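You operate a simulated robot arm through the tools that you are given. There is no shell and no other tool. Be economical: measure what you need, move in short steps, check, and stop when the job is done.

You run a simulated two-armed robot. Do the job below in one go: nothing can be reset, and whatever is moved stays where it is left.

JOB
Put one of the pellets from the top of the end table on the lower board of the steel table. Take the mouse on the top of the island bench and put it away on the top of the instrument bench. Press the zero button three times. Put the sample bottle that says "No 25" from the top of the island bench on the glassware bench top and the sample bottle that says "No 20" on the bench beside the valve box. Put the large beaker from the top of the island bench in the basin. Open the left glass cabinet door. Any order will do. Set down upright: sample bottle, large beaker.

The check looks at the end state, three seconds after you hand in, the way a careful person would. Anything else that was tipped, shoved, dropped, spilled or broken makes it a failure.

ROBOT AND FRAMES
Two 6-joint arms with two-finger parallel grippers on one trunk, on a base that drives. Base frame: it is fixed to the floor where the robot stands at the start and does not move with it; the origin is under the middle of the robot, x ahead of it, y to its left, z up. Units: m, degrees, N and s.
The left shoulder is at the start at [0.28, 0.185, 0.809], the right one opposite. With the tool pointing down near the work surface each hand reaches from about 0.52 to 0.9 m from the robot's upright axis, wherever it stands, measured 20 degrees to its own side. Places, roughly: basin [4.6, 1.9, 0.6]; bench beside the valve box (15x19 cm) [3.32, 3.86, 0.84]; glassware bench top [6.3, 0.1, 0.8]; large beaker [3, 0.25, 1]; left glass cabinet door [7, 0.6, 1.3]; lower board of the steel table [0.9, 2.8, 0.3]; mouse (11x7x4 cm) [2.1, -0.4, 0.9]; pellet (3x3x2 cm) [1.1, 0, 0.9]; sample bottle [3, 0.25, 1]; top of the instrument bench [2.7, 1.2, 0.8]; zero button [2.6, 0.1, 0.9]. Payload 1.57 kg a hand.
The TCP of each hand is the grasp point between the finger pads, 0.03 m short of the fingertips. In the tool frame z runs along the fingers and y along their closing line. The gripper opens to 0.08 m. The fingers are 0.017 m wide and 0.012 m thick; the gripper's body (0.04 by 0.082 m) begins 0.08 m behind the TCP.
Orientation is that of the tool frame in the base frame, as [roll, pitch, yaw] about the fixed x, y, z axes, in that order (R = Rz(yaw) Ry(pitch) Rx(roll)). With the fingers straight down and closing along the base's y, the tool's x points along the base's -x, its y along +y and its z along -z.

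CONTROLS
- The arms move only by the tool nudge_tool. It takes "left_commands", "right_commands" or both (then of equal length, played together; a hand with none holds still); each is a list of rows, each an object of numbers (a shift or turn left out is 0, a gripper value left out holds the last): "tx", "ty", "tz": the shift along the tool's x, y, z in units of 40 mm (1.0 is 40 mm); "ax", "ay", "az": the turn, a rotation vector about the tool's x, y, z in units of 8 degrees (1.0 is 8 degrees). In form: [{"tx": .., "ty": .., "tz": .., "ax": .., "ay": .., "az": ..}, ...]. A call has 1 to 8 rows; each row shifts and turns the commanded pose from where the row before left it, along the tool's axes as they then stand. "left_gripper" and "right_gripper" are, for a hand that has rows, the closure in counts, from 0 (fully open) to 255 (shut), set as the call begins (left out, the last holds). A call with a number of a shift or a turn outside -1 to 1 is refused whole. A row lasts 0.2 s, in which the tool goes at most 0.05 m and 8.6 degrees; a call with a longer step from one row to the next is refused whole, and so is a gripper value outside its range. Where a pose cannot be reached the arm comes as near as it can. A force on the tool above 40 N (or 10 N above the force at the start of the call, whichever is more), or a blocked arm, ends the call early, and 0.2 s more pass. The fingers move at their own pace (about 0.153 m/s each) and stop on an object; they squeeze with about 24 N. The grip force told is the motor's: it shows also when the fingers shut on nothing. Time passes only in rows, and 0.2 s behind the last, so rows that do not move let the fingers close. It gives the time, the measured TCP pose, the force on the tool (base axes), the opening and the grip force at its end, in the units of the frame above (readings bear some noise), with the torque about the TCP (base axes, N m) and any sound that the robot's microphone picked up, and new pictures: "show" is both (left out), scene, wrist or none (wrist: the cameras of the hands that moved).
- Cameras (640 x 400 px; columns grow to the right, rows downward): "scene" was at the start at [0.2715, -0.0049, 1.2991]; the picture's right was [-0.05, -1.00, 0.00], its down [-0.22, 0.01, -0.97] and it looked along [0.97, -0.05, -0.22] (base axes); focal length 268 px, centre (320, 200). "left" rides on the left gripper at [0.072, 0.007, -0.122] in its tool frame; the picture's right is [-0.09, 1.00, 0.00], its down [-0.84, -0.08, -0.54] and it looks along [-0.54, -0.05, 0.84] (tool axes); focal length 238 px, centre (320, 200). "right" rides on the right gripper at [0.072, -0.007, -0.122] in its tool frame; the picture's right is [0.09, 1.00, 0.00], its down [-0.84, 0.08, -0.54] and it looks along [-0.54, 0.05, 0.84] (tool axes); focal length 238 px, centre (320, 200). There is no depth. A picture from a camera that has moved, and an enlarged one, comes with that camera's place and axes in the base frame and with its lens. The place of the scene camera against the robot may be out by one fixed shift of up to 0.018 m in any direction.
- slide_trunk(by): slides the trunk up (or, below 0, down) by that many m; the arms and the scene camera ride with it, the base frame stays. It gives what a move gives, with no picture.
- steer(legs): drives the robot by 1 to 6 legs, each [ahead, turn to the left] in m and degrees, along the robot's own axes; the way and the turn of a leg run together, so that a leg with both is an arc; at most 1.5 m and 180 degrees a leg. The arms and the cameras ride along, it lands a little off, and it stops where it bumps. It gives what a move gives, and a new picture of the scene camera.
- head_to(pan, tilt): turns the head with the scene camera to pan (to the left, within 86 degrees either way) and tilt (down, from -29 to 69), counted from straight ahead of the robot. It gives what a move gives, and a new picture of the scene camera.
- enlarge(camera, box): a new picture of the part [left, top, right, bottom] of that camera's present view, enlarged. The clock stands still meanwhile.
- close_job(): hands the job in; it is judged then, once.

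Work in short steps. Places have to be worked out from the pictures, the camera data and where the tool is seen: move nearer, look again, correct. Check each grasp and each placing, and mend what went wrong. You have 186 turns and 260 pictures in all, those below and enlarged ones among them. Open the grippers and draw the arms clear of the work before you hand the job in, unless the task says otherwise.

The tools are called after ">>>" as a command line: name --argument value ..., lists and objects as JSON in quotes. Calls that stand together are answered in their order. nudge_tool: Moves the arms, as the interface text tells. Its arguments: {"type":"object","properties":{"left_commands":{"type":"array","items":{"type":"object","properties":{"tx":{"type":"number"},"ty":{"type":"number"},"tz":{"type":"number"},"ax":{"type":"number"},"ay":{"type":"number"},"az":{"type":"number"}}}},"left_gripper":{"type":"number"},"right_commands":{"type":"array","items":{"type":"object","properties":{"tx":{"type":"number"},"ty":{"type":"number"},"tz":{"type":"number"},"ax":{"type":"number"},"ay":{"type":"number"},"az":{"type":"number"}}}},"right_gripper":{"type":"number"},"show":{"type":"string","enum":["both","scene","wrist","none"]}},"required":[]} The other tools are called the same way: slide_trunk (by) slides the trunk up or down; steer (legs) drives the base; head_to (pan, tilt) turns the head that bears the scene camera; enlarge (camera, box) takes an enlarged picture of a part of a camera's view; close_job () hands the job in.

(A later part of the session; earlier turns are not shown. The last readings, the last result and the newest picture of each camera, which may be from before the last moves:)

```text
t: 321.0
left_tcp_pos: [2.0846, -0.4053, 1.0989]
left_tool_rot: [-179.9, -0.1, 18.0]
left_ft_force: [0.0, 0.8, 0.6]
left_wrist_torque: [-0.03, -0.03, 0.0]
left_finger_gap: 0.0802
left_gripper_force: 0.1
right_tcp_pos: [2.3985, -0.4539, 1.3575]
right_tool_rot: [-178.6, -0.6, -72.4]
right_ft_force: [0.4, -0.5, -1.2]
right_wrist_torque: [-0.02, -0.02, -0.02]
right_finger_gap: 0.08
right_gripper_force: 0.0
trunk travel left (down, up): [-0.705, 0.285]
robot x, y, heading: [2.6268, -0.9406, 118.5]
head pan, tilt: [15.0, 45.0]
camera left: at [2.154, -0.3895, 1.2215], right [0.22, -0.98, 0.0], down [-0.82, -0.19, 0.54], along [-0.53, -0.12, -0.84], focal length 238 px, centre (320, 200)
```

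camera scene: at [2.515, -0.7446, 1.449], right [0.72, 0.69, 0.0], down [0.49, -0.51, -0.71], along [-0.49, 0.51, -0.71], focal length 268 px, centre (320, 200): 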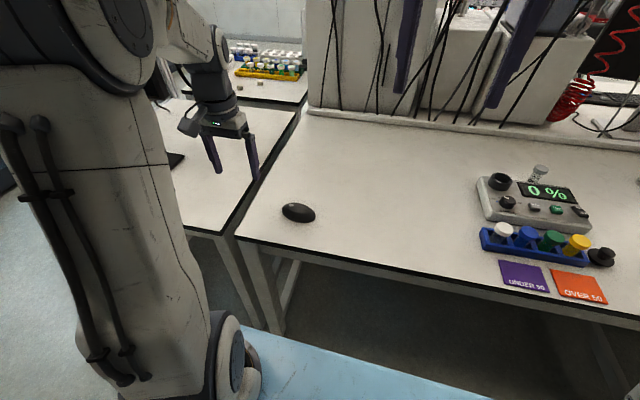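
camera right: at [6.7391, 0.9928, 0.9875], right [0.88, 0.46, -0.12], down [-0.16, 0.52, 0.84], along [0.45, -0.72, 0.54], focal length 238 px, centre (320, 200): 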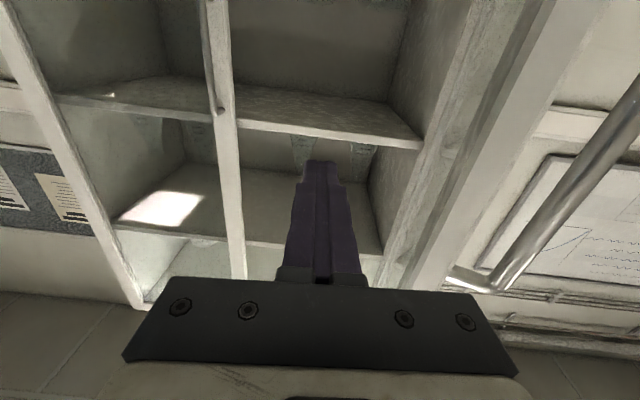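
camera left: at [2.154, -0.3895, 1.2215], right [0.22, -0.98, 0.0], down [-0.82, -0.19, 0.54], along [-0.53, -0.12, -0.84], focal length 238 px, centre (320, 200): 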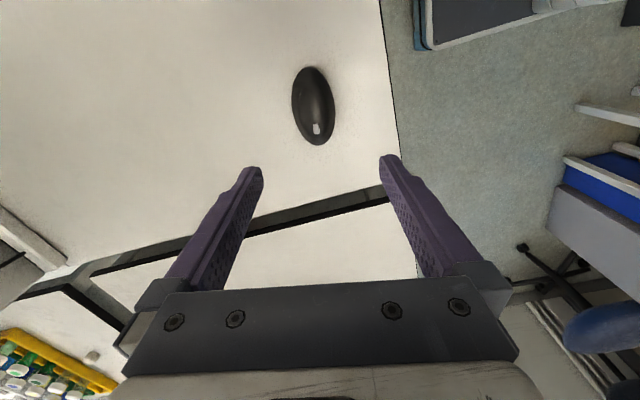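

I trim 3° and a centimetre, and lower to about 1.0 to check.

>>> nudge_tool --left_commands '[{"tx": 0.15, "ty": -0.24, "az": -0.35, "tz": 0.6}, {"tz": 0.9}, {"tz": 0.9}]' --show "wrist"

```text
t: 321.8
left_tcp_pos: [2.087, -0.393, 1.0011]
left_tool_rot: [179.9, -0.1, 20.6]
left_ft_force: [-0.1, 0.8, -0.6]
left_wrist_torque: [0.01, -0.07, 0.01]
left_finger_gap: 0.0798
left_gripper_force: 0.0
right_tcp_pos: [2.3988, -0.453, 1.3576]
right_tool_rot: [-178.6, -0.6, -72.4]
right_ft_force: [0.8, -0.5, -0.4]
right_wrist_torque: [0.02, 0.0, 0.01]
right_finger_gap: 0.0798
right_gripper_force: 0.1
trunk travel left (down, up): [-0.705, 0.285]
robot x, y, heading: [2.6321, -0.9412, 118.8]
head pan, tilt: [15.0, 45.0]
camera left: at [2.1562, -0.3746, 1.1244], right [0.27, -0.96, 0.0], down [-0.81, -0.22, 0.54], along [-0.52, -0.14, -0.84], focal length 238 px, centre (320, 200)
```

left: 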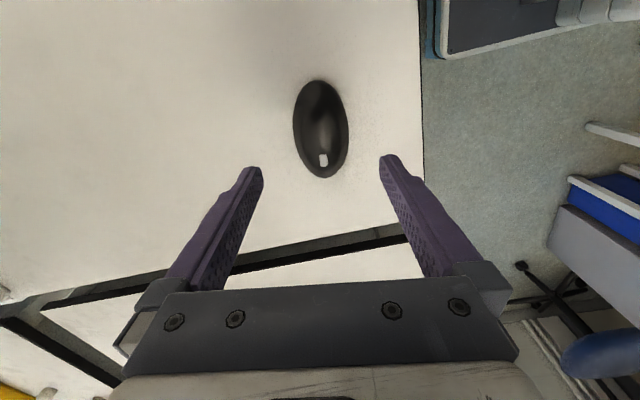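

Well centred (mouse ~5.5 cm wide). I lower to 0.906 and close.

>>> nudge_tool --left_commands '[{"tx": 0.1, "tz": 0.8}, {"tz": 0.8}, {"tz": 0.75}]' --show "none"

>>> nudge_tool --left_commands '[{}, {}, {}]' --left_gripper 255 --show "wrist"

```text
t: 322.6
left_tcp_pos: [2.0917, -0.3913, 0.908]
left_tool_rot: [-180.0, -0.1, 20.7]
left_ft_force: [-0.3, -0.9, -0.6]
left_wrist_torque: [0.02, 0.02, -0.01]
left_finger_gap: 0.08
left_gripper_force: 0.0
right_tcp_pos: [2.398, -0.453, 1.3567]
right_tool_rot: [-178.5, -0.6, -72.4]
right_ft_force: [-0.1, -0.2, -0.5]
right_wrist_torque: [-0.01, -0.03, -0.02]
right_finger_gap: 0.0799
right_gripper_force: 0.1
trunk travel left (down, up): [-0.705, 0.285]
robot x, y, heading: [2.629, -0.9451, 118.7]
head pan, tilt: [15.0, 45.0]
```

```text
t: 323.4
left_tcp_pos: [2.0913, -0.3917, 0.9095]
left_tool_rot: [-179.9, -0.1, 20.7]
left_ft_force: [-0.9, -1.4, 12.4]
left_wrist_torque: [-0.06, 0.05, 0.03]
left_finger_gap: 0.0416
left_gripper_force: 24.1
right_tcp_pos: [2.3986, -0.4531, 1.357]
right_tool_rot: [-178.6, -0.4, -72.4]
right_ft_force: [0.0, 0.0, -1.0]
right_wrist_torque: [0.01, 0.02, -0.01]
right_finger_gap: 0.0801
right_gripper_force: 0.0
trunk travel left (down, up): [-0.705, 0.285]
robot x, y, heading: [2.6298, -0.944, 119.0]
head pan, tilt: [15.0, 45.0]
camera left: at [2.1603, -0.3736, 1.0317], right [0.27, -0.96, 0.0], down [-0.81, -0.22, 0.54], along [-0.52, -0.14, -0.84], focal length 238 px, centre (320, 200)
```

left: 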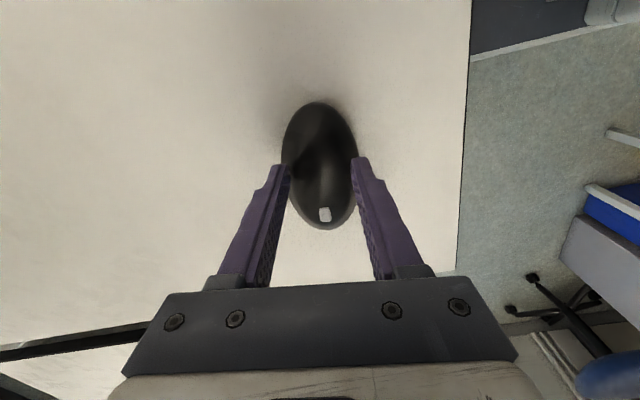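

The grip looks high on the dome (gap 42 mm, 12 N lift). I reopen, lower until near the bench, and close again.

>>> nudge_tool --left_commands '[{}, {}]' --left_gripper 0 --show "none"

>>> nudge_tool --left_commands '[{"tz": 0.1}, {"tz": 0.05}, {}]' --show "none"

```text
t: 324.0
left_tcp_pos: [2.0914, -0.3917, 0.9082]
left_tool_rot: [179.9, 0.0, 20.6]
left_ft_force: [-0.2, -0.4, 0.2]
left_wrist_torque: [0.03, -0.01, -0.02]
left_finger_gap: 0.08
left_gripper_force: 0.0
right_tcp_pos: [2.3992, -0.4539, 1.3568]
right_tool_rot: [-178.5, -0.6, -72.5]
right_ft_force: [0.3, 0.2, 0.8]
right_wrist_torque: [-0.04, -0.03, 0.05]
right_finger_gap: 0.0799
right_gripper_force: 0.0
trunk travel left (down, up): [-0.705, 0.285]
robot x, y, heading: [2.6244, -0.9435, 118.4]
head pan, tilt: [15.0, 45.0]
```

```text
t: 324.8
left_tcp_pos: [2.0905, -0.3914, 0.902]
left_tool_rot: [179.9, 0.0, 20.7]
left_ft_force: [-0.6, -0.5, -0.2]
left_wrist_torque: [0.01, 0.01, 0.0]
left_finger_gap: 0.0799
left_gripper_force: 0.1
right_tcp_pos: [2.3983, -0.4533, 1.3581]
right_tool_rot: [-178.5, -0.7, -72.4]
right_ft_force: [-0.2, 0.8, -0.4]
right_wrist_torque: [0.05, -0.03, 0.02]
right_finger_gap: 0.0798
right_gripper_force: 0.0
trunk travel left (down, up): [-0.705, 0.285]
robot x, y, heading: [2.6341, -0.9422, 118.3]
head pan, tilt: [15.0, 45.0]
```

>>> nudge_tool --left_commands '[{"tz": 0.1}, {"tz": 0.08}, {}]' --show "none"

>>> nudge_tool --left_commands '[{"tz": 0.08}, {}]' --show "wrist"

```text
t: 325.6
left_tcp_pos: [2.0919, -0.3911, 0.8956]
left_tool_rot: [179.9, -0.1, 20.7]
left_ft_force: [-0.4, 1.2, -0.5]
left_wrist_torque: [-0.01, -0.01, 0.01]
left_finger_gap: 0.08
left_gripper_force: 0.1
right_tcp_pos: [2.3981, -0.4529, 1.3581]
right_tool_rot: [-178.5, -0.6, -72.4]
right_ft_force: [-0.5, -0.8, -0.2]
right_wrist_torque: [0.01, -0.03, -0.03]
right_finger_gap: 0.08
right_gripper_force: 0.0
trunk travel left (down, up): [-0.705, 0.285]
robot x, y, heading: [2.6283, -0.9402, 118.4]
head pan, tilt: [15.0, 45.0]
```

```text
t: 326.2
left_tcp_pos: [2.092, -0.3921, 0.8924]
left_tool_rot: [179.9, -0.1, 20.7]
left_ft_force: [0.7, 0.3, 0.8]
left_wrist_torque: [-0.01, 0.01, 0.0]
left_finger_gap: 0.0799
left_gripper_force: 0.0
right_tcp_pos: [2.3987, -0.4533, 1.3574]
right_tool_rot: [-178.5, -0.6, -72.3]
right_ft_force: [-0.3, -0.4, 0.6]
right_wrist_torque: [0.02, 0.0, 0.04]
right_finger_gap: 0.0802
right_gripper_force: 0.1
trunk travel left (down, up): [-0.705, 0.285]
robot x, y, heading: [2.6297, -0.941, 118.5]
head pan, tilt: [15.0, 45.0]
camera left: at [2.1601, -0.3736, 1.0144], right [0.27, -0.96, 0.0], down [-0.81, -0.22, 0.54], along [-0.52, -0.14, -0.84], focal length 238 px, centre (320, 200)
```

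left: 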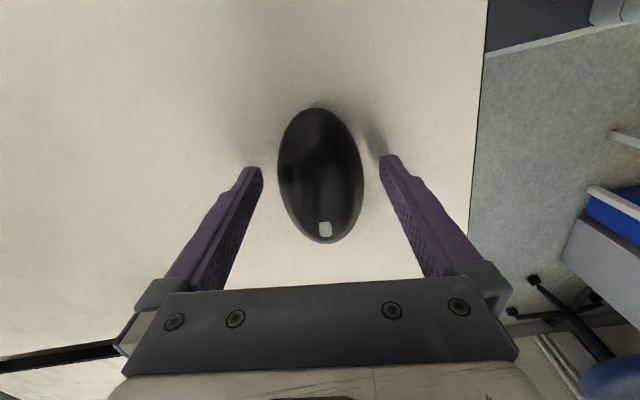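

>>> nudge_tool --left_commands '[{"tz": 0.1}, {}]' --show "none"

>>> nudge_tool --left_commands '[{}, {}, {}]' --left_gripper 255 --show "wrist"

```text
t: 326.8
left_tcp_pos: [2.0903, -0.3918, 0.8885]
left_tool_rot: [-180.0, 0.0, 20.7]
left_ft_force: [0.5, -0.3, 0.1]
left_wrist_torque: [0.02, 0.0, 0.0]
left_finger_gap: 0.0799
left_gripper_force: 0.1
right_tcp_pos: [2.398, -0.4539, 1.3571]
right_tool_rot: [-178.5, -0.6, -72.5]
right_ft_force: [0.0, 0.3, -0.2]
right_wrist_torque: [0.0, -0.01, -0.04]
right_finger_gap: 0.0803
right_gripper_force: 0.0
trunk travel left (down, up): [-0.705, 0.285]
robot x, y, heading: [2.6291, -0.9471, 118.4]
head pan, tilt: [15.0, 45.0]
```

```text
t: 327.6
left_tcp_pos: [2.0912, -0.3921, 0.8879]
left_tool_rot: [179.9, -0.1, 20.7]
left_ft_force: [-0.3, -1.5, 0.1]
left_wrist_torque: [0.02, 0.0, 0.02]
left_finger_gap: 0.0599
left_gripper_force: 23.8
right_tcp_pos: [2.3987, -0.4517, 1.3569]
right_tool_rot: [-178.5, -0.6, -72.4]
right_ft_force: [0.3, 0.0, 0.3]
right_wrist_torque: [0.01, -0.02, 0.02]
right_finger_gap: 0.08
right_gripper_force: 0.0
trunk travel left (down, up): [-0.705, 0.285]
robot x, y, heading: [2.6293, -0.942, 118.5]
head pan, tilt: [15.0, 45.0]
camera left: at [2.1599, -0.3738, 1.0107], right [0.27, -0.96, 0.0], down [-0.81, -0.22, 0.54], along [-0.52, -0.14, -0.84], focal length 238 px, centre (320, 200)
```

left: 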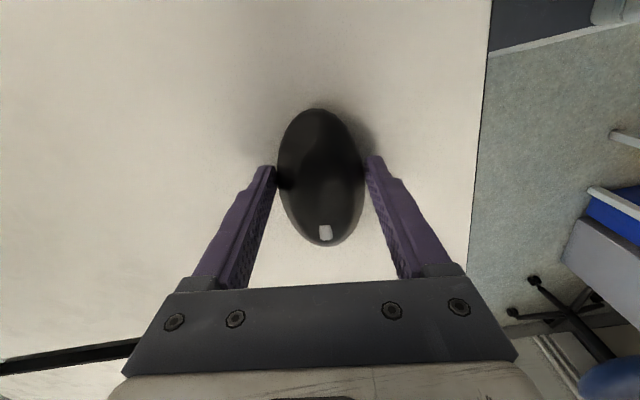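

Good full-width grip (60 mm). I lift and pull the mouse up.

>>> nudge_tool --left_commands '[{"tz": -0.5}, {"tz": -0.9}, {"tz": -0.9}, {"tz": -0.9}, {"tz": -0.9}, {"tz": -0.9}, {"tz": -0.9}]' --show "wrist"

```text
t: 329.2
left_tcp_pos: [2.0899, -0.3918, 1.125]
left_tool_rot: [179.9, -0.1, 20.7]
left_ft_force: [0.9, -0.1, -0.9]
left_wrist_torque: [0.02, -0.02, -0.01]
left_finger_gap: 0.0599
left_gripper_force: 23.3
right_tcp_pos: [2.398, -0.4545, 1.3574]
right_tool_rot: [-178.4, -0.7, -72.4]
right_ft_force: [0.4, 0.3, -0.2]
right_wrist_torque: [-0.01, -0.01, 0.03]
right_finger_gap: 0.0799
right_gripper_force: 0.0
trunk travel left (down, up): [-0.705, 0.285]
robot x, y, heading: [2.6286, -0.9461, 118.6]
head pan, tilt: [15.0, 45.0]
camera left: at [2.1595, -0.3739, 1.247], right [0.27, -0.96, 0.0], down [-0.81, -0.22, 0.54], along [-0.52, -0.14, -0.84], focal length 238 px, centre (320, 200)
```

left: 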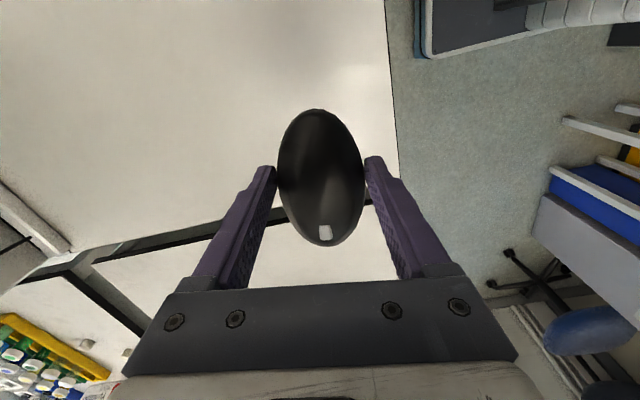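

Mouse held firmly. I turn along the aisle, drive 0.55 m, and face the island again for bottle No 20.

>>> steer --legs '[[0, -91], [0.56, 0], [0, 90]]'

>>> head_to --pan -5 --tilt 35

```text
t: 340.1
left_tcp_pos: [2.5904, -0.1233, 1.1239]
left_tool_rot: [179.9, -0.2, 19.9]
left_ft_force: [0.3, -0.3, -2.2]
left_wrist_torque: [0.04, 0.01, -0.02]
left_finger_gap: 0.0599
left_gripper_force: 23.7
right_tcp_pos: [2.8989, -0.1887, 1.3572]
right_tool_rot: [-178.6, -0.7, -73.3]
right_ft_force: [-0.1, -0.6, -0.3]
right_wrist_torque: [0.0, 0.01, -0.05]
right_finger_gap: 0.0798
right_gripper_force: 0.0
trunk travel left (down, up): [-0.705, 0.285]
robot x, y, heading: [3.1221, -0.6854, 117.7]
head pan, tilt: [15.0, 45.0]
camera scene: at [3.01, -0.482, 1.4489], right [0.74, 0.68, 0.0], down [0.48, -0.52, -0.71], along [-0.48, 0.52, -0.71], focal length 268 px, centre (320, 200)
```

scene: 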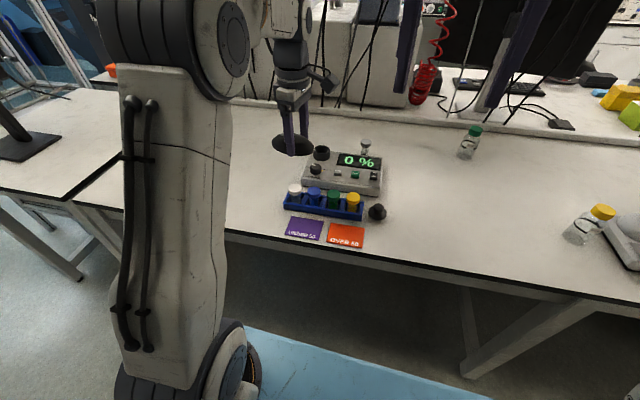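

```text
t: 340.9
left_tcp_pos: [2.5898, -0.1225, 1.1231]
left_tool_rot: [179.9, -0.1, 19.9]
left_ft_force: [-1.0, -0.1, -1.1]
left_wrist_torque: [-0.02, -0.03, 0.0]
left_finger_gap: 0.0599
left_gripper_force: 24.2
right_tcp_pos: [2.8981, -0.1884, 1.3577]
right_tool_rot: [-178.6, -0.6, -73.3]
right_ft_force: [-0.3, -0.4, -0.5]
right_wrist_torque: [0.01, 0.02, -0.01]
right_finger_gap: 0.0799
right_gripper_force: 0.0
trunk travel left (down, up): [-0.705, 0.285]
robot x, y, heading: [3.1231, -0.682, 117.6]
head pan, tilt: [-5.0, 35.0]
camera scene: at [3.031, -0.4606, 1.4637], right [0.92, 0.39, 0.0], down [0.22, -0.53, -0.82], along [-0.32, 0.76, -0.57], focal length 268 px, centre (320, 200)
```

scene: 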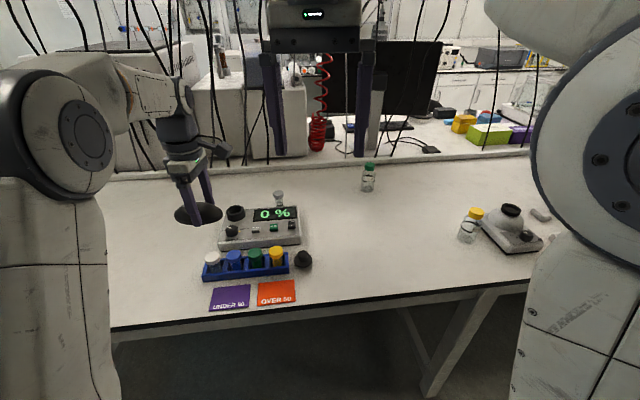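

Bottle No 20 is ~1.17 m ahead. I drive 0.3 m forward (the bench is open underneath) to bring it into reach.

>>> steer --legs '[[0.3, 0]]'

```text
t: 342.9
left_tcp_pos: [2.451, 0.1433, 1.1239]
left_tool_rot: [179.9, -0.2, 19.8]
left_ft_force: [0.3, -0.7, -0.5]
left_wrist_torque: [0.01, 0.01, 0.04]
left_finger_gap: 0.0597
left_gripper_force: 24.5
right_tcp_pos: [2.7582, 0.0789, 1.3581]
right_tool_rot: [-178.6, -0.6, -73.2]
right_ft_force: [0.3, -0.5, 0.4]
right_wrist_torque: [0.02, 0.03, 0.03]
right_finger_gap: 0.0802
right_gripper_force: 0.1
trunk travel left (down, up): [-0.705, 0.285]
robot x, y, heading: [2.9783, -0.4167, 117.8]
head pan, tilt: [-5.0, 35.0]
camera scene: at [2.8906, -0.1932, 1.4637], right [0.92, 0.39, 0.0], down [0.22, -0.53, -0.82], along [-0.32, 0.76, -0.57], focal length 268 px, centre (320, 200)
```

scene: 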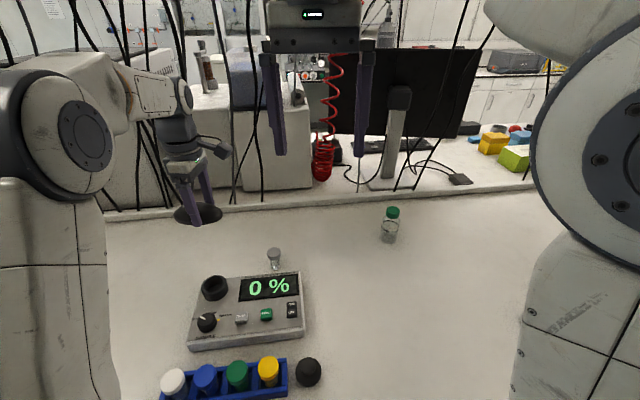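

Bottle at about (2.83, 0.495). I bring the right hand toward it.

>>> nudge_tool --right_commands '[{"tx": -0.85, "ty": -0.45, "tz": 0.7, "ax": -0.17}, {"tx": -0.85, "ty": -0.45, "tz": 0.7}, {"tx": -0.85, "ty": -0.45, "tz": 0.7}, {"tx": -0.85, "ty": -0.45, "tz": 0.7}, {"tx": -0.85, "ty": -0.45, "tz": 0.7}, {"tx": -0.85, "ty": -0.45, "tz": 0.7}, {"tx": -0.85, "ty": -0.45, "tz": 0.7}, {"tx": -0.85, "ty": -0.45, "tz": 0.7}]'

```text
t: 344.8
left_tcp_pos: [2.4507, 0.1444, 1.1231]
left_tool_rot: [179.9, -0.1, 20.0]
left_ft_force: [0.6, -0.6, -0.7]
left_wrist_torque: [0.03, 0.0, 0.0]
left_finger_gap: 0.0596
left_gripper_force: 23.8
right_tcp_pos: [2.8187, 0.3788, 1.1323]
right_tool_rot: [-179.9, -0.5, -73.2]
right_ft_force: [0.6, -0.1, 0.0]
right_wrist_torque: [0.0, 0.01, 0.02]
right_finger_gap: 0.0803
right_gripper_force: 0.1
trunk travel left (down, up): [-0.705, 0.285]
robot x, y, heading: [2.981, -0.4172, 117.6]
head pan, tilt: [-5.0, 35.0]
camera scene: at [2.8905, -0.1932, 1.4637], right [0.92, 0.39, 0.0], down [0.22, -0.53, -0.82], along [-0.32, 0.76, -0.57], focal length 268 px, centre (320, 200)
camera right: at [2.8464, 0.3129, 1.2534], right [-0.93, -0.38, 0.0], down [-0.32, 0.78, 0.53], along [-0.2, 0.5, -0.85], focal length 238 px, centre (320, 200)
```

scene: 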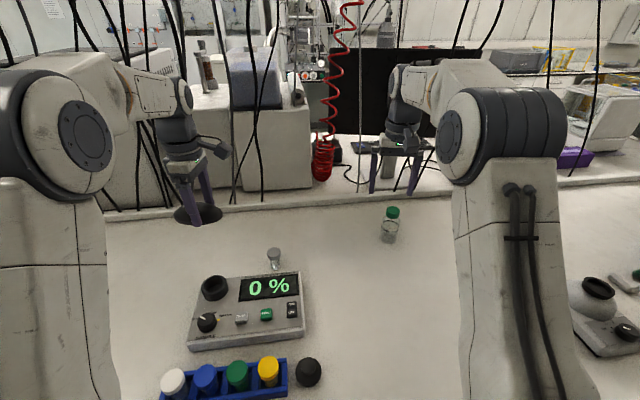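
right: 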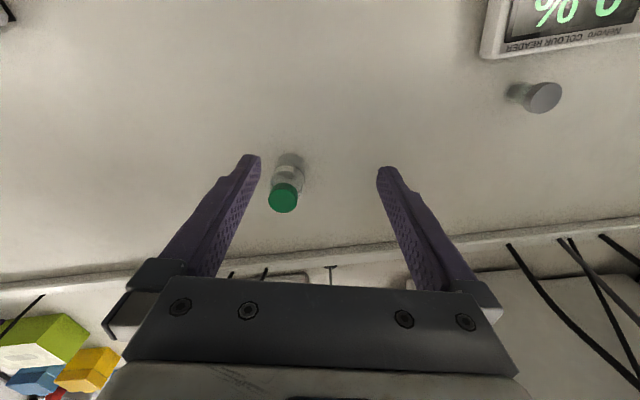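

Bottle at (2.832, 0.489). I move over it and lower to just above the cap.

>>> nudge_tool --right_commands '[{"tx": -0.64, "ty": -0.28, "tz": 0.5}, {"tx": -0.64, "ty": -0.28, "tz": 0.5}, {"tx": -0.64, "ty": -0.28, "tz": 0.5}, {"tx": -0.64, "ty": -0.28, "tz": 0.5}]' --show "wrist"

```text
t: 345.8
left_tcp_pos: [2.4499, 0.1445, 1.1237]
left_tool_rot: [179.9, 0.0, 19.7]
left_ft_force: [-0.4, -0.2, -1.2]
left_wrist_torque: [0.02, -0.05, -0.04]
left_finger_gap: 0.0598
left_gripper_force: 24.1
right_tcp_pos: [2.8328, 0.4888, 1.051]
right_tool_rot: [-179.9, -0.6, -73.3]
right_ft_force: [-0.6, -0.1, -0.2]
right_wrist_torque: [0.0, 0.01, 0.02]
right_finger_gap: 0.0802
right_gripper_force: 0.1
trunk travel left (down, up): [-0.705, 0.285]
robot x, y, heading: [2.9815, -0.4162, 117.6]
head pan, tilt: [-5.0, 35.0]
camera right: at [2.8598, 0.4225, 1.172], right [-0.93, -0.38, 0.0], down [-0.32, 0.78, 0.53], along [-0.2, 0.49, -0.85], focal length 238 px, centre (320, 200)
```

right: 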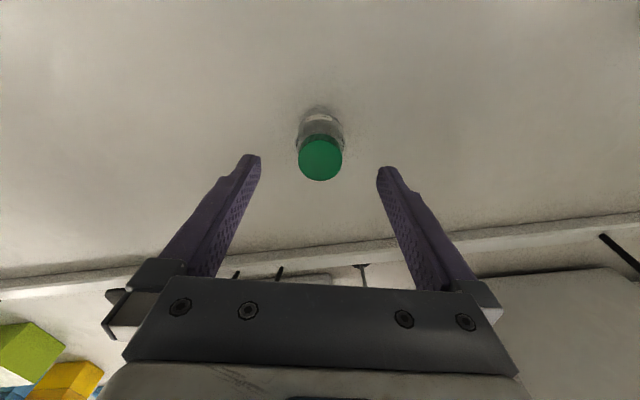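

Centred. I lower to 0.92 (lower on the body than last time) and close.

>>> nudge_tool --right_commands '[{"tz": 0.85}, {"tz": 0.85}, {"tz": 0.85}, {"tz": 0.72}]' --show "none"

>>> nudge_tool --right_commands '[{}, {}, {}]' --right_gripper 255 --show "wrist"

```text
t: 346.8
left_tcp_pos: [2.4504, 0.1454, 1.1236]
left_tool_rot: [179.9, 0.0, 19.8]
left_ft_force: [0.4, -0.6, -1.3]
left_wrist_torque: [0.03, -0.03, 0.04]
left_finger_gap: 0.0598
left_gripper_force: 24.0
right_tcp_pos: [2.8333, 0.4882, 0.9193]
right_tool_rot: [180.0, -0.5, -73.2]
right_ft_force: [-0.1, 0.8, 0.9]
right_wrist_torque: [0.0, -0.01, 0.0]
right_finger_gap: 0.0802
right_gripper_force: 0.0
trunk travel left (down, up): [-0.705, 0.285]
robot x, y, heading: [2.9819, -0.4142, 117.7]
head pan, tilt: [-5.0, 35.0]
```

```text
t: 347.6
left_tcp_pos: [2.4498, 0.1451, 1.1253]
left_tool_rot: [179.9, -0.2, 19.9]
left_ft_force: [0.3, -0.3, -1.5]
left_wrist_torque: [0.0, 0.01, 0.0]
left_finger_gap: 0.0601
left_gripper_force: 24.1
right_tcp_pos: [2.8337, 0.4879, 0.9202]
right_tool_rot: [-179.9, -0.6, -73.4]
right_ft_force: [-0.1, 1.4, 0.0]
right_wrist_torque: [0.03, 0.01, -0.01]
right_finger_gap: 0.0524
right_gripper_force: 24.3
trunk travel left (down, up): [-0.705, 0.285]
robot x, y, heading: [2.978, -0.4183, 117.7]
head pan, tilt: [-5.0, 35.0]
camera right: at [2.8611, 0.4219, 1.0415], right [-0.93, -0.37, 0.0], down [-0.32, 0.78, 0.53], along [-0.2, 0.49, -0.85], focal length 238 px, centre (320, 200)
```

right: 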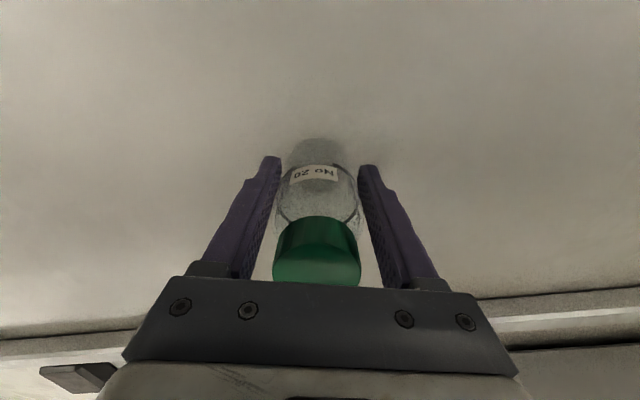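

No 20 gripped. I lift and retract it, then back the robot out.

>>> nudge_tool --right_commands '[{"tz": -0.8}, {"tz": -0.9}, {"tz": -0.9}, {"tz": -0.9}, {"tz": -0.9}, {"tz": -0.9}, {"tx": 1}, {"tx": 1}]' --show "none"

>>> nudge_tool --right_commands '[{"tx": 1}, {"tx": 1}, {"tx": 1}, {"tx": 1}, {"tx": 1}, {"tx": 0.5, "tz": -0.5}]' --show "wrist"

>>> steer --legs '[[-0.3, 0], [0, -90]]'

```text
t: 349.4
left_tcp_pos: [2.45, 0.1449, 1.1242]
left_tool_rot: [179.8, -0.1, 19.8]
left_ft_force: [-1.3, 0.2, -0.7]
left_wrist_torque: [0.03, -0.01, 0.01]
left_finger_gap: 0.0597
left_gripper_force: 24.2
right_tcp_pos: [2.8627, 0.3912, 1.1242]
right_tool_rot: [-180.0, -0.4, -73.4]
right_ft_force: [-0.4, -0.1, -1.8]
right_wrist_torque: [-0.01, -0.05, 0.02]
right_finger_gap: 0.0519
right_gripper_force: 23.9
right hand out of reach, approached as far as the arm can: row 5, 6
trunk travel left (down, up): [-0.705, 0.285]
robot x, y, heading: [2.9791, -0.4149, 117.6]
head pan, tilt: [-5.0, 35.0]
```

```text
t: 350.8
left_tcp_pos: [2.4495, 0.144, 1.1233]
left_tool_rot: [179.9, -0.1, 19.8]
left_ft_force: [-0.4, 1.3, -1.4]
left_wrist_torque: [-0.02, -0.02, -0.02]
left_finger_gap: 0.0595
left_gripper_force: 23.7
right_tcp_pos: [2.9255, 0.1783, 1.1451]
right_tool_rot: [-179.9, -0.6, -73.3]
right_ft_force: [-0.7, 0.2, -2.4]
right_wrist_torque: [-0.08, -0.02, -0.02]
right_finger_gap: 0.052
right_gripper_force: 24.1
trunk travel left (down, up): [-0.705, 0.285]
robot x, y, heading: [2.9785, -0.4155, 117.6]
head pan, tilt: [-5.0, 35.0]
camera right: at [2.9529, 0.1129, 1.2672], right [-0.93, -0.37, 0.0], down [-0.32, 0.78, 0.53], along [-0.2, 0.49, -0.85], focal length 238 px, centre (320, 200)
```

right: 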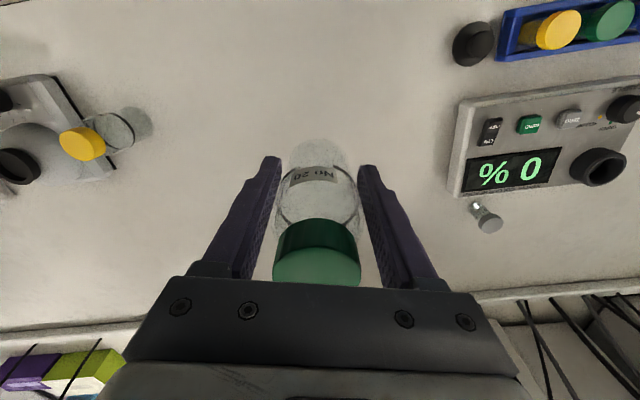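

```text
t: 356.6
left_tcp_pos: [3.6811, -0.153, 1.1234]
left_tool_rot: [179.9, -0.1, -70.2]
left_ft_force: [-0.1, 0.8, -0.8]
left_wrist_torque: [-0.01, 0.02, -0.01]
left_finger_gap: 0.0597
left_gripper_force: 24.2
right_tcp_pos: [3.7155, -0.6281, 1.1465]
right_tool_rot: [-179.9, -0.7, -163.3]
right_ft_force: [0.3, -0.5, -1.1]
right_wrist_torque: [0.02, 0.06, -0.02]
right_finger_gap: 0.0511
right_gripper_force: 23.8
trunk travel left (down, up): [-0.705, 0.285]
robot x, y, heading: [3.1194, -0.6824, 27.7]
head pan, tilt: [-5.0, 35.0]
camera scene: at [3.3621, -0.5746, 1.4637], right [0.38, -0.92, 0.0], down [-0.53, -0.22, -0.82], along [0.76, 0.32, -0.57], focal length 268 px, centre (320, 200)
```

scene: 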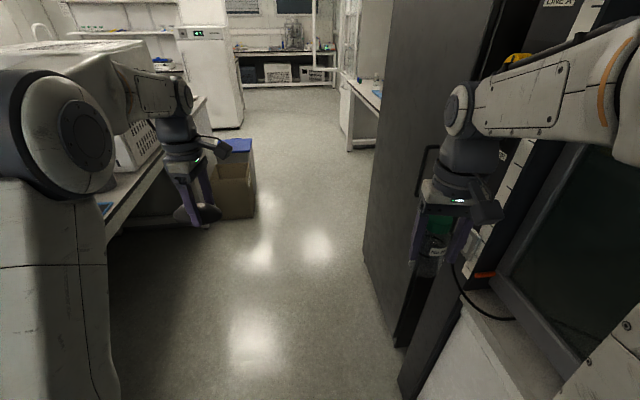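

Both items held. I drive up the aisle and around the far end of the island.

>>> steer --legs '[[0, 1], [1.5, 0], [0, -1.5], [1.5, 0], [0.35, 0]]'

>>> steer --legs '[[0, 90], [1.4, 0], [1.3, 0]]'

>>> head_to --pan 50 --tilt 25

```text
t: 373.6
left_tcp_pos: [6.665, 1.3827, 1.1238]
left_tool_rot: [179.9, -0.1, -71.7]
left_ft_force: [-0.3, -0.4, -1.1]
left_wrist_torque: [-0.01, 0.0, 0.0]
left_finger_gap: 0.0594
left_gripper_force: 24.3
right_tcp_pos: [6.6869, 0.9063, 1.1451]
right_tool_rot: [-179.9, -0.6, -164.7]
right_ft_force: [-0.3, -0.2, -0.6]
right_wrist_torque: [0.01, 0.03, -0.01]
right_finger_gap: 0.05
right_gripper_force: 24.5
trunk travel left (down, up): [-0.705, 0.285]
robot x, y, heading: [6.0924, 0.8668, 26.1]
head pan, tilt: [-5.0, 35.0]
camera scene: at [6.3347, 0.9682, 1.4637], right [0.36, -0.93, 0.0], down [-0.53, -0.21, -0.82], along [0.76, 0.3, -0.57], focal length 268 px, centre (320, 200)
```

scene: 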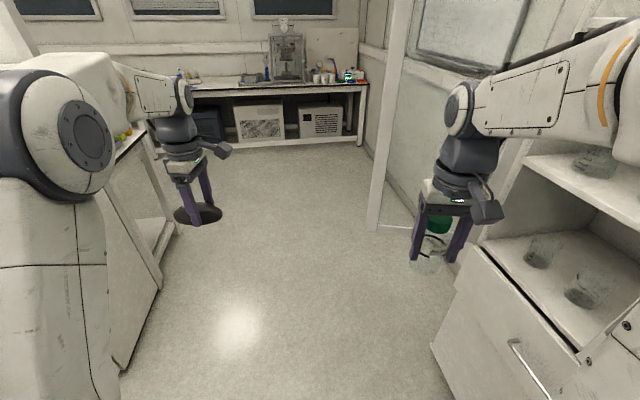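

```text
t: 390.6
left_tcp_pos: [4.3911, 3.8739, 1.1237]
left_tool_rot: [179.9, -0.2, 18.0]
left_ft_force: [-0.1, 0.5, -1.0]
left_wrist_torque: [0.02, 0.0, 0.01]
left_finger_gap: 0.0597
left_gripper_force: 24.2
right_tcp_pos: [4.8671, 3.8939, 1.1464]
right_tool_rot: [-179.9, -0.7, -75.1]
right_ft_force: [-0.3, -0.7, -1.2]
right_wrist_torque: [0.01, 0.02, 0.0]
right_finger_gap: 0.0003
right_gripper_force: 21.4
trunk travel left (down, up): [-0.705, 0.285]
robot x, y, heading: [4.9053, 3.2962, 115.7]
head pan, tilt: [-5.0, 35.0]
camera scene: at [4.8206, 3.5241, 1.4637], right [0.93, 0.36, 0.0], down [0.2, -0.54, -0.82], along [-0.29, 0.77, -0.57], focal length 268 px, centre (320, 200)
```

scene: 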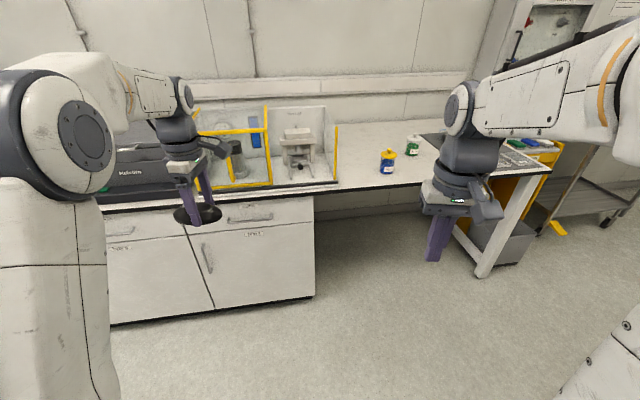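

```text
t: 391.9
left_tcp_pos: [4.3915, 3.8742, 1.1249]
left_tool_rot: [179.9, -0.1, 18.0]
left_ft_force: [-0.3, -0.3, -1.0]
left_wrist_torque: [0.02, 0.01, -0.04]
left_finger_gap: 0.0595
left_gripper_force: 24.0
right_tcp_pos: [4.8668, 3.8941, 1.1456]
right_tool_rot: [-180.0, -0.6, -75.1]
right_ft_force: [0.3, -0.7, 0.3]
right_wrist_torque: [-0.03, -0.03, -0.04]
right_finger_gap: 0.0
right_gripper_force: 21.2
trunk travel left (down, up): [-0.705, 0.285]
robot x, y, heading: [4.9027, 3.2985, 116.0]
head pan, tilt: [50.0, 25.0]
camera scene: at [4.7626, 3.4644, 1.4795], right [0.24, 0.97, 0.0], down [0.41, -0.1, -0.91], along [-0.88, 0.22, -0.42], focal length 268 px, centre (320, 200)
```

scene: 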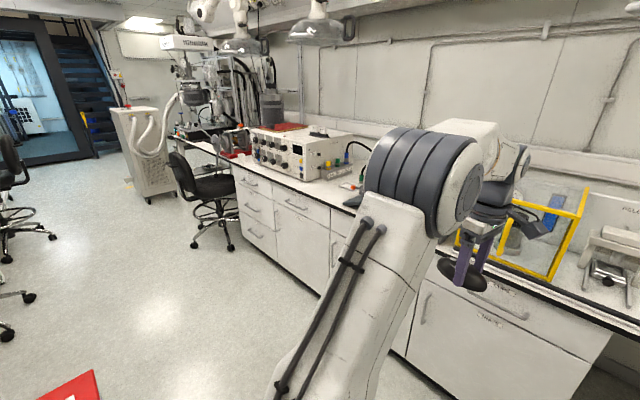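

Bad news: the right gripper shut fully, so the No 20 bottle has slipped out somewhere on the way. I raise the trunk for clearance and turn back to find it.

>>> slide_trunk --by 0.2

>>> steer --legs '[[0, 130]]'

>>> head_to --pan 55 --tilt 35

```text
t: 394.0
left_tcp_pos: [4.3908, 3.8747, 1.325]
left_tool_rot: [179.9, -0.1, 18.0]
left_ft_force: [0.9, -0.1, -1.7]
left_wrist_torque: [-0.02, -0.04, 0.0]
left_finger_gap: 0.0596
left_gripper_force: 23.8
right_tcp_pos: [4.8674, 3.8939, 1.3457]
right_tool_rot: [-179.9, -0.6, -75.3]
right_ft_force: [-0.1, -0.2, -1.0]
right_wrist_torque: [-0.02, 0.01, -0.03]
right_finger_gap: 0.0
right_gripper_force: 21.5
trunk travel left (down, up): [-0.905, 0.085]
robot x, y, heading: [4.9061, 3.3008, 115.9]
head pan, tilt: [50.0, 25.0]
```

```text
t: 399.8
left_tcp_pos: [4.7963, 2.5347, 1.3233]
left_tool_rot: [180.0, -0.1, 148.4]
left_ft_force: [-0.3, -0.1, -1.4]
left_wrist_torque: [0.03, 0.01, -0.02]
left_finger_gap: 0.0594
left_gripper_force: 23.9
right_tcp_pos: [4.4723, 2.885, 1.3465]
right_tool_rot: [-179.8, -0.6, 55.3]
right_ft_force: [0.3, -0.9, -0.9]
right_wrist_torque: [0.02, 0.02, 0.0]
right_finger_gap: 0.0
right_gripper_force: 21.0
trunk travel left (down, up): [-0.905, 0.085]
robot x, y, heading: [4.9067, 3.2971, -113.6]
head pan, tilt: [50.0, 25.0]
camera scene: at [4.8981, 3.0685, 1.6795], right [-0.9, -0.44, 0.0], down [-0.19, 0.38, -0.91], along [0.4, -0.81, -0.42], focal length 268 px, centre (320, 200)
```

scene: 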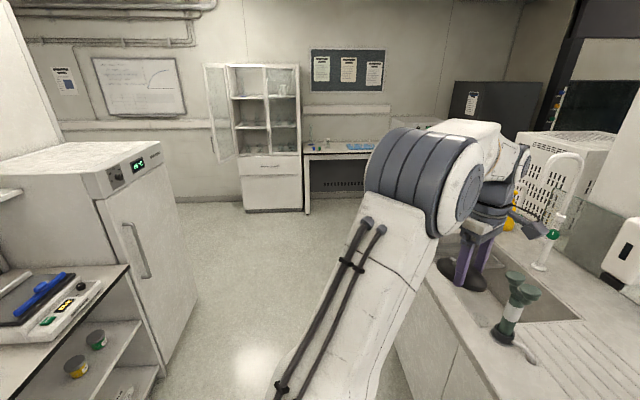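

```text
t: 400.6
left_tcp_pos: [4.7967, 2.5342, 1.3242]
left_tool_rot: [179.8, -0.1, 148.4]
left_ft_force: [0.8, -0.2, -0.5]
left_wrist_torque: [-0.04, 0.03, -0.01]
left_finger_gap: 0.0597
left_gripper_force: 23.9
right_tcp_pos: [4.4726, 2.8842, 1.3462]
right_tool_rot: [-180.0, -0.6, 55.3]
right_ft_force: [0.4, 0.6, 0.8]
right_wrist_torque: [0.01, -0.03, 0.0]
right_finger_gap: 0.0
right_gripper_force: 21.2
trunk travel left (down, up): [-0.905, 0.085]
robot x, y, heading: [4.9044, 3.2967, -113.8]
head pan, tilt: [55.0, 35.0]
camera scene: at [4.903, 3.0758, 1.6638], right [-0.85, -0.52, 0.0], down [-0.3, 0.49, -0.82], along [0.43, -0.7, -0.57], focal length 268 px, centre (320, 200)
```

scene: 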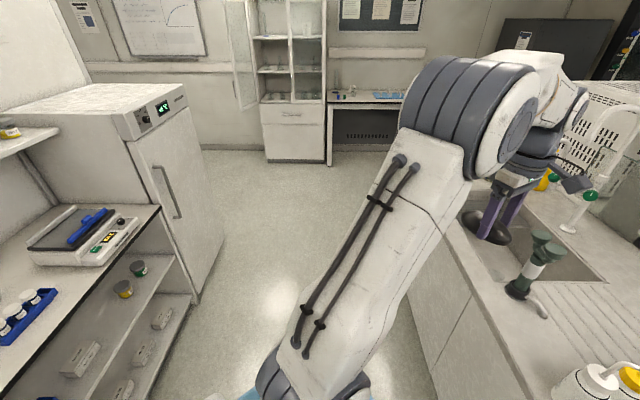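

>>> enlarge --camera "scene" --box '[180, 130, 440, 300]'

>>> head_to --pan 20 --tilt 60

```text
2.35 times, centred on (310, 215) of scene
camera zoom: at [4.903, 3.0758, 1.6638], right [-0.85, -0.52, 0.0], down [-0.3, 0.49, -0.82], along [0.43, -0.7, -0.57], focal length 630 px, centre (344, 165)
```

zoom: 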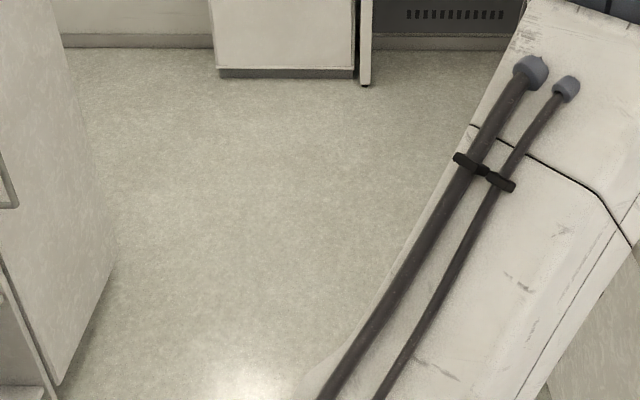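

```text
t: 401.6
left_tcp_pos: [4.7962, 2.5347, 1.3241]
left_tool_rot: [179.9, -0.1, 148.4]
left_ft_force: [0.0, 0.9, -1.6]
left_wrist_torque: [0.03, 0.02, 0.04]
left_finger_gap: 0.0599
left_gripper_force: 24.0
right_tcp_pos: [4.4729, 2.8843, 1.3463]
right_tool_rot: [-179.9, -0.7, 55.3]
right_ft_force: [-0.2, 0.5, 0.4]
right_wrist_torque: [-0.03, 0.01, 0.05]
right_finger_gap: 0.0
right_gripper_force: 21.0
trunk travel left (down, up): [-0.905, 0.085]
robot x, y, heading: [4.9009, 3.2962, -113.7]
head pan, tilt: [20.0, 60.0]
camera scene: at [4.8531, 3.0846, 1.6294], right [-1.0, 0.06, 0.0], down [0.06, 0.86, -0.5], along [-0.03, -0.5, -0.87], focal length 268 px, centre (320, 200)
```

scene: 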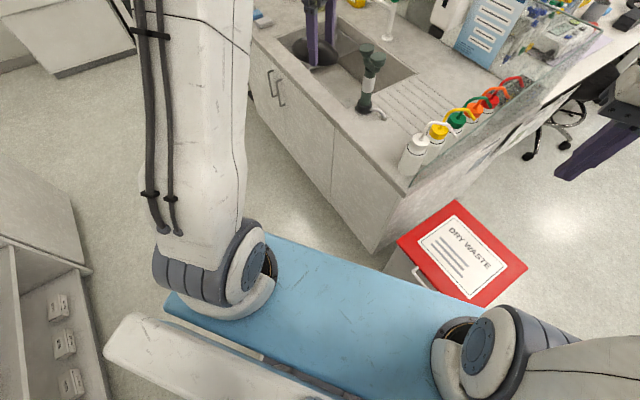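

>>> head_to --pan 85 --tilt 45

>>> head_to --pan -60 --tilt 40

```text
t: 402.9
left_tcp_pos: [4.7975, 2.5348, 1.3235]
left_tool_rot: [179.9, -0.1, 148.4]
left_ft_force: [-0.9, 0.2, -0.7]
left_wrist_torque: [0.01, 0.01, 0.04]
left_finger_gap: 0.0599
left_gripper_force: 23.9
right_tcp_pos: [4.4728, 2.8844, 1.3454]
right_tool_rot: [-179.8, -0.6, 55.3]
right_ft_force: [0.4, 0.0, -0.5]
right_wrist_torque: [0.02, -0.04, 0.0]
right_finger_gap: 0.0
right_gripper_force: 20.9
trunk travel left (down, up): [-0.905, 0.085]
robot x, y, heading: [4.9037, 3.2983, -113.7]
head pan, tilt: [85.0, 45.0]
camera scene: at [4.9286, 3.112, 1.6489], right [-0.48, -0.88, 0.0], down [-0.62, 0.34, -0.71], along [0.62, -0.34, -0.71], focal length 268 px, centre (320, 200)
```

scene: 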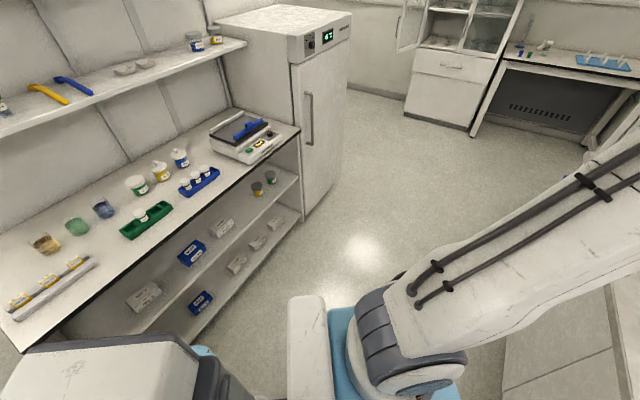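

```text
t: 405.2
left_tcp_pos: [4.796, 2.5341, 1.3239]
left_tool_rot: [-180.0, -0.1, 148.3]
left_ft_force: [-0.3, -0.7, -1.2]
left_wrist_torque: [0.02, 0.0, 0.0]
left_finger_gap: 0.0594
left_gripper_force: 23.9
right_tcp_pos: [4.4729, 2.8849, 1.3452]
right_tool_rot: [-179.8, -0.5, 55.3]
right_ft_force: [-0.4, -0.4, 0.6]
right_wrist_torque: [0.01, -0.01, -0.01]
right_finger_gap: 0.0
right_gripper_force: 21.4
trunk travel left (down, up): [-0.905, 0.085]
robot x, y, heading: [4.9015, 3.3001, -113.5]
head pan, tilt: [-60.0, 40.0]
camera scene: at [4.7728, 3.1418, 1.6561], right [-0.11, 0.99, 0.0], down [0.64, 0.07, -0.77], along [-0.76, -0.08, -0.64], focal length 268 px, centre (320, 200)
```

scene: 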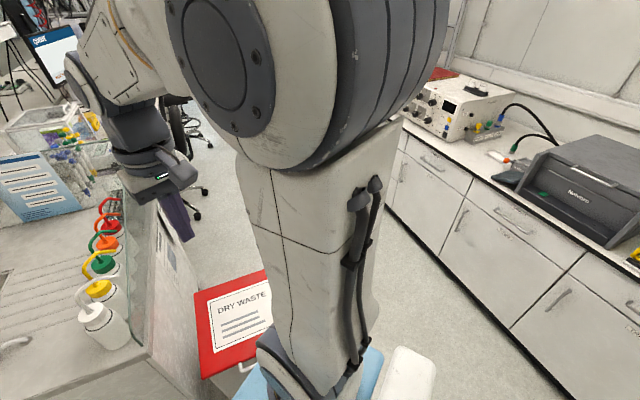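

>>> steer --legs '[[0, -60]]'

>>> head_to --pan -75 --tilt 50

```text
t: 408.2
left_tcp_pos: [4.1897, 3.0066, 1.3231]
left_tool_rot: [180.0, 0.0, 88.6]
left_ft_force: [0.3, -0.4, -0.8]
left_wrist_torque: [0.02, 0.03, -0.01]
left_finger_gap: 0.0597
left_gripper_force: 24.3
right_tcp_pos: [4.3294, 3.4623, 1.3453]
right_tool_rot: [-179.8, -0.6, -4.5]
right_ft_force: [0.2, -0.8, -0.4]
right_wrist_torque: [-0.01, 0.02, -0.01]
right_finger_gap: 0.0
right_gripper_force: 21.2
trunk travel left (down, up): [-0.905, 0.085]
robot x, y, heading: [4.9058, 3.2956, -173.6]
head pan, tilt: [-60.0, 40.0]
camera scene: at [4.7121, 3.3484, 1.6561], right [0.81, 0.59, 0.0], down [0.38, -0.52, -0.77], along [-0.45, 0.62, -0.64], focal length 268 px, centre (320, 200)
```

scene: 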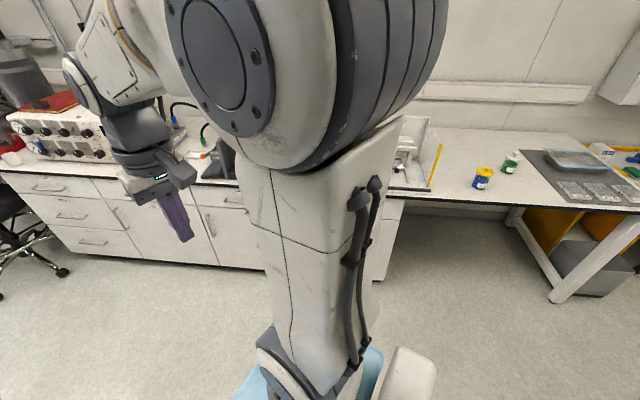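

```text
t: 409.0
left_tcp_pos: [4.1898, 3.0075, 1.3236]
left_tool_rot: [-180.0, -0.1, 88.6]
left_ft_force: [0.0, 0.2, -1.0]
left_wrist_torque: [0.03, -0.01, 0.01]
left_finger_gap: 0.0598
left_gripper_force: 23.9
right_tcp_pos: [4.3291, 3.4624, 1.3455]
right_tool_rot: [-179.9, -0.6, -4.5]
right_ft_force: [0.3, -0.2, 0.4]
right_wrist_torque: [0.0, 0.0, 0.01]
right_finger_gap: 0.0
right_gripper_force: 20.6
trunk travel left (down, up): [-0.905, 0.085]
robot x, y, heading: [4.902, 3.2936, -173.6]
head pan, tilt: [-75.0, 50.0]
camera scene: at [4.7344, 3.3516, 1.642], right [0.93, 0.37, 0.0], down [0.28, -0.71, -0.64], along [-0.23, 0.6, -0.77], focal length 268 px, centre (320, 200)
```

scene: 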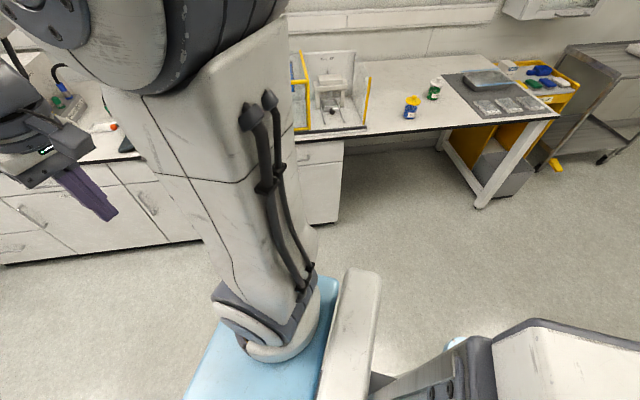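

The bottle isn't in sight here. I use the way: drive into the left aisle to place the mouse, then look back over the floor.

>>> steer --legs '[[0, 15], [1.3, 0], [0, 6]]'

>>> head_to --pan 30 --tilt 25

```text
t: 412.6
left_tcp_pos: [4.0074, 2.7107, 1.3222]
left_tool_rot: [179.7, -0.1, 104.9]
left_ft_force: [-0.7, 0.5, -0.3]
left_wrist_torque: [0.0, 0.01, -0.01]
left_finger_gap: 0.0597
left_gripper_force: 23.9
right_tcp_pos: [4.0135, 3.188, 1.3437]
right_tool_rot: [-179.8, -0.7, 11.9]
right_ft_force: [0.1, 0.3, -0.7]
right_wrist_torque: [-0.06, 0.0, 0.0]
right_finger_gap: 0.0
right_gripper_force: 21.7
trunk travel left (down, up): [-0.905, 0.085]
robot x, y, heading: [4.6078, 3.1974, -156.9]
head pan, tilt: [-75.0, 50.0]
stopped in leg 2: the robot was blocked; the commanded pose is now the measured one
camera scene: at [4.4322, 3.195, 1.642], right [0.79, 0.61, 0.0], down [0.47, -0.61, -0.64], along [-0.39, 0.51, -0.77], focal length 268 px, centre (320, 200)
```

scene: 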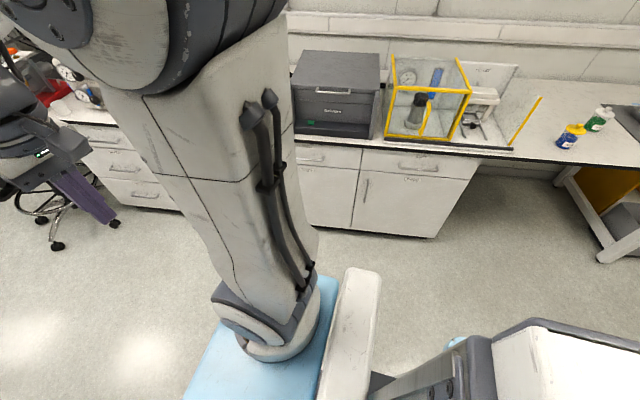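

```text
t: 414.4
left_tcp_pos: [4.0073, 2.7127, 1.3209]
left_tool_rot: [179.7, -0.1, 104.9]
left_ft_force: [0.4, 0.1, -0.7]
left_wrist_torque: [0.02, 0.01, -0.02]
left_finger_gap: 0.0598
left_gripper_force: 23.4
right_tcp_pos: [4.0135, 3.1893, 1.3445]
right_tool_rot: [-179.8, -0.7, 11.9]
right_ft_force: [-0.4, -0.1, 0.8]
right_wrist_torque: [0.0, 0.0, -0.01]
right_finger_gap: 0.0001
right_gripper_force: 21.1
trunk travel left (down, up): [-0.905, 0.085]
robot x, y, heading: [4.6064, 3.1965, -157.3]
head pan, tilt: [30.0, 25.0]
camera scene: at [4.4238, 3.0606, 1.6795], right [-0.8, 0.61, 0.0], down [0.26, 0.34, -0.91], along [-0.55, -0.72, -0.42], focal length 268 px, centre (320, 200)
```

scene: 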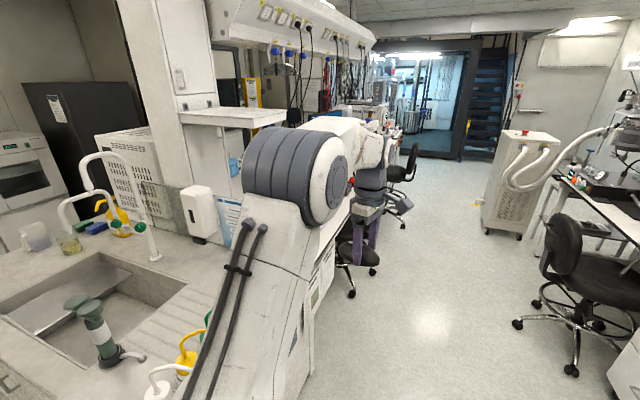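

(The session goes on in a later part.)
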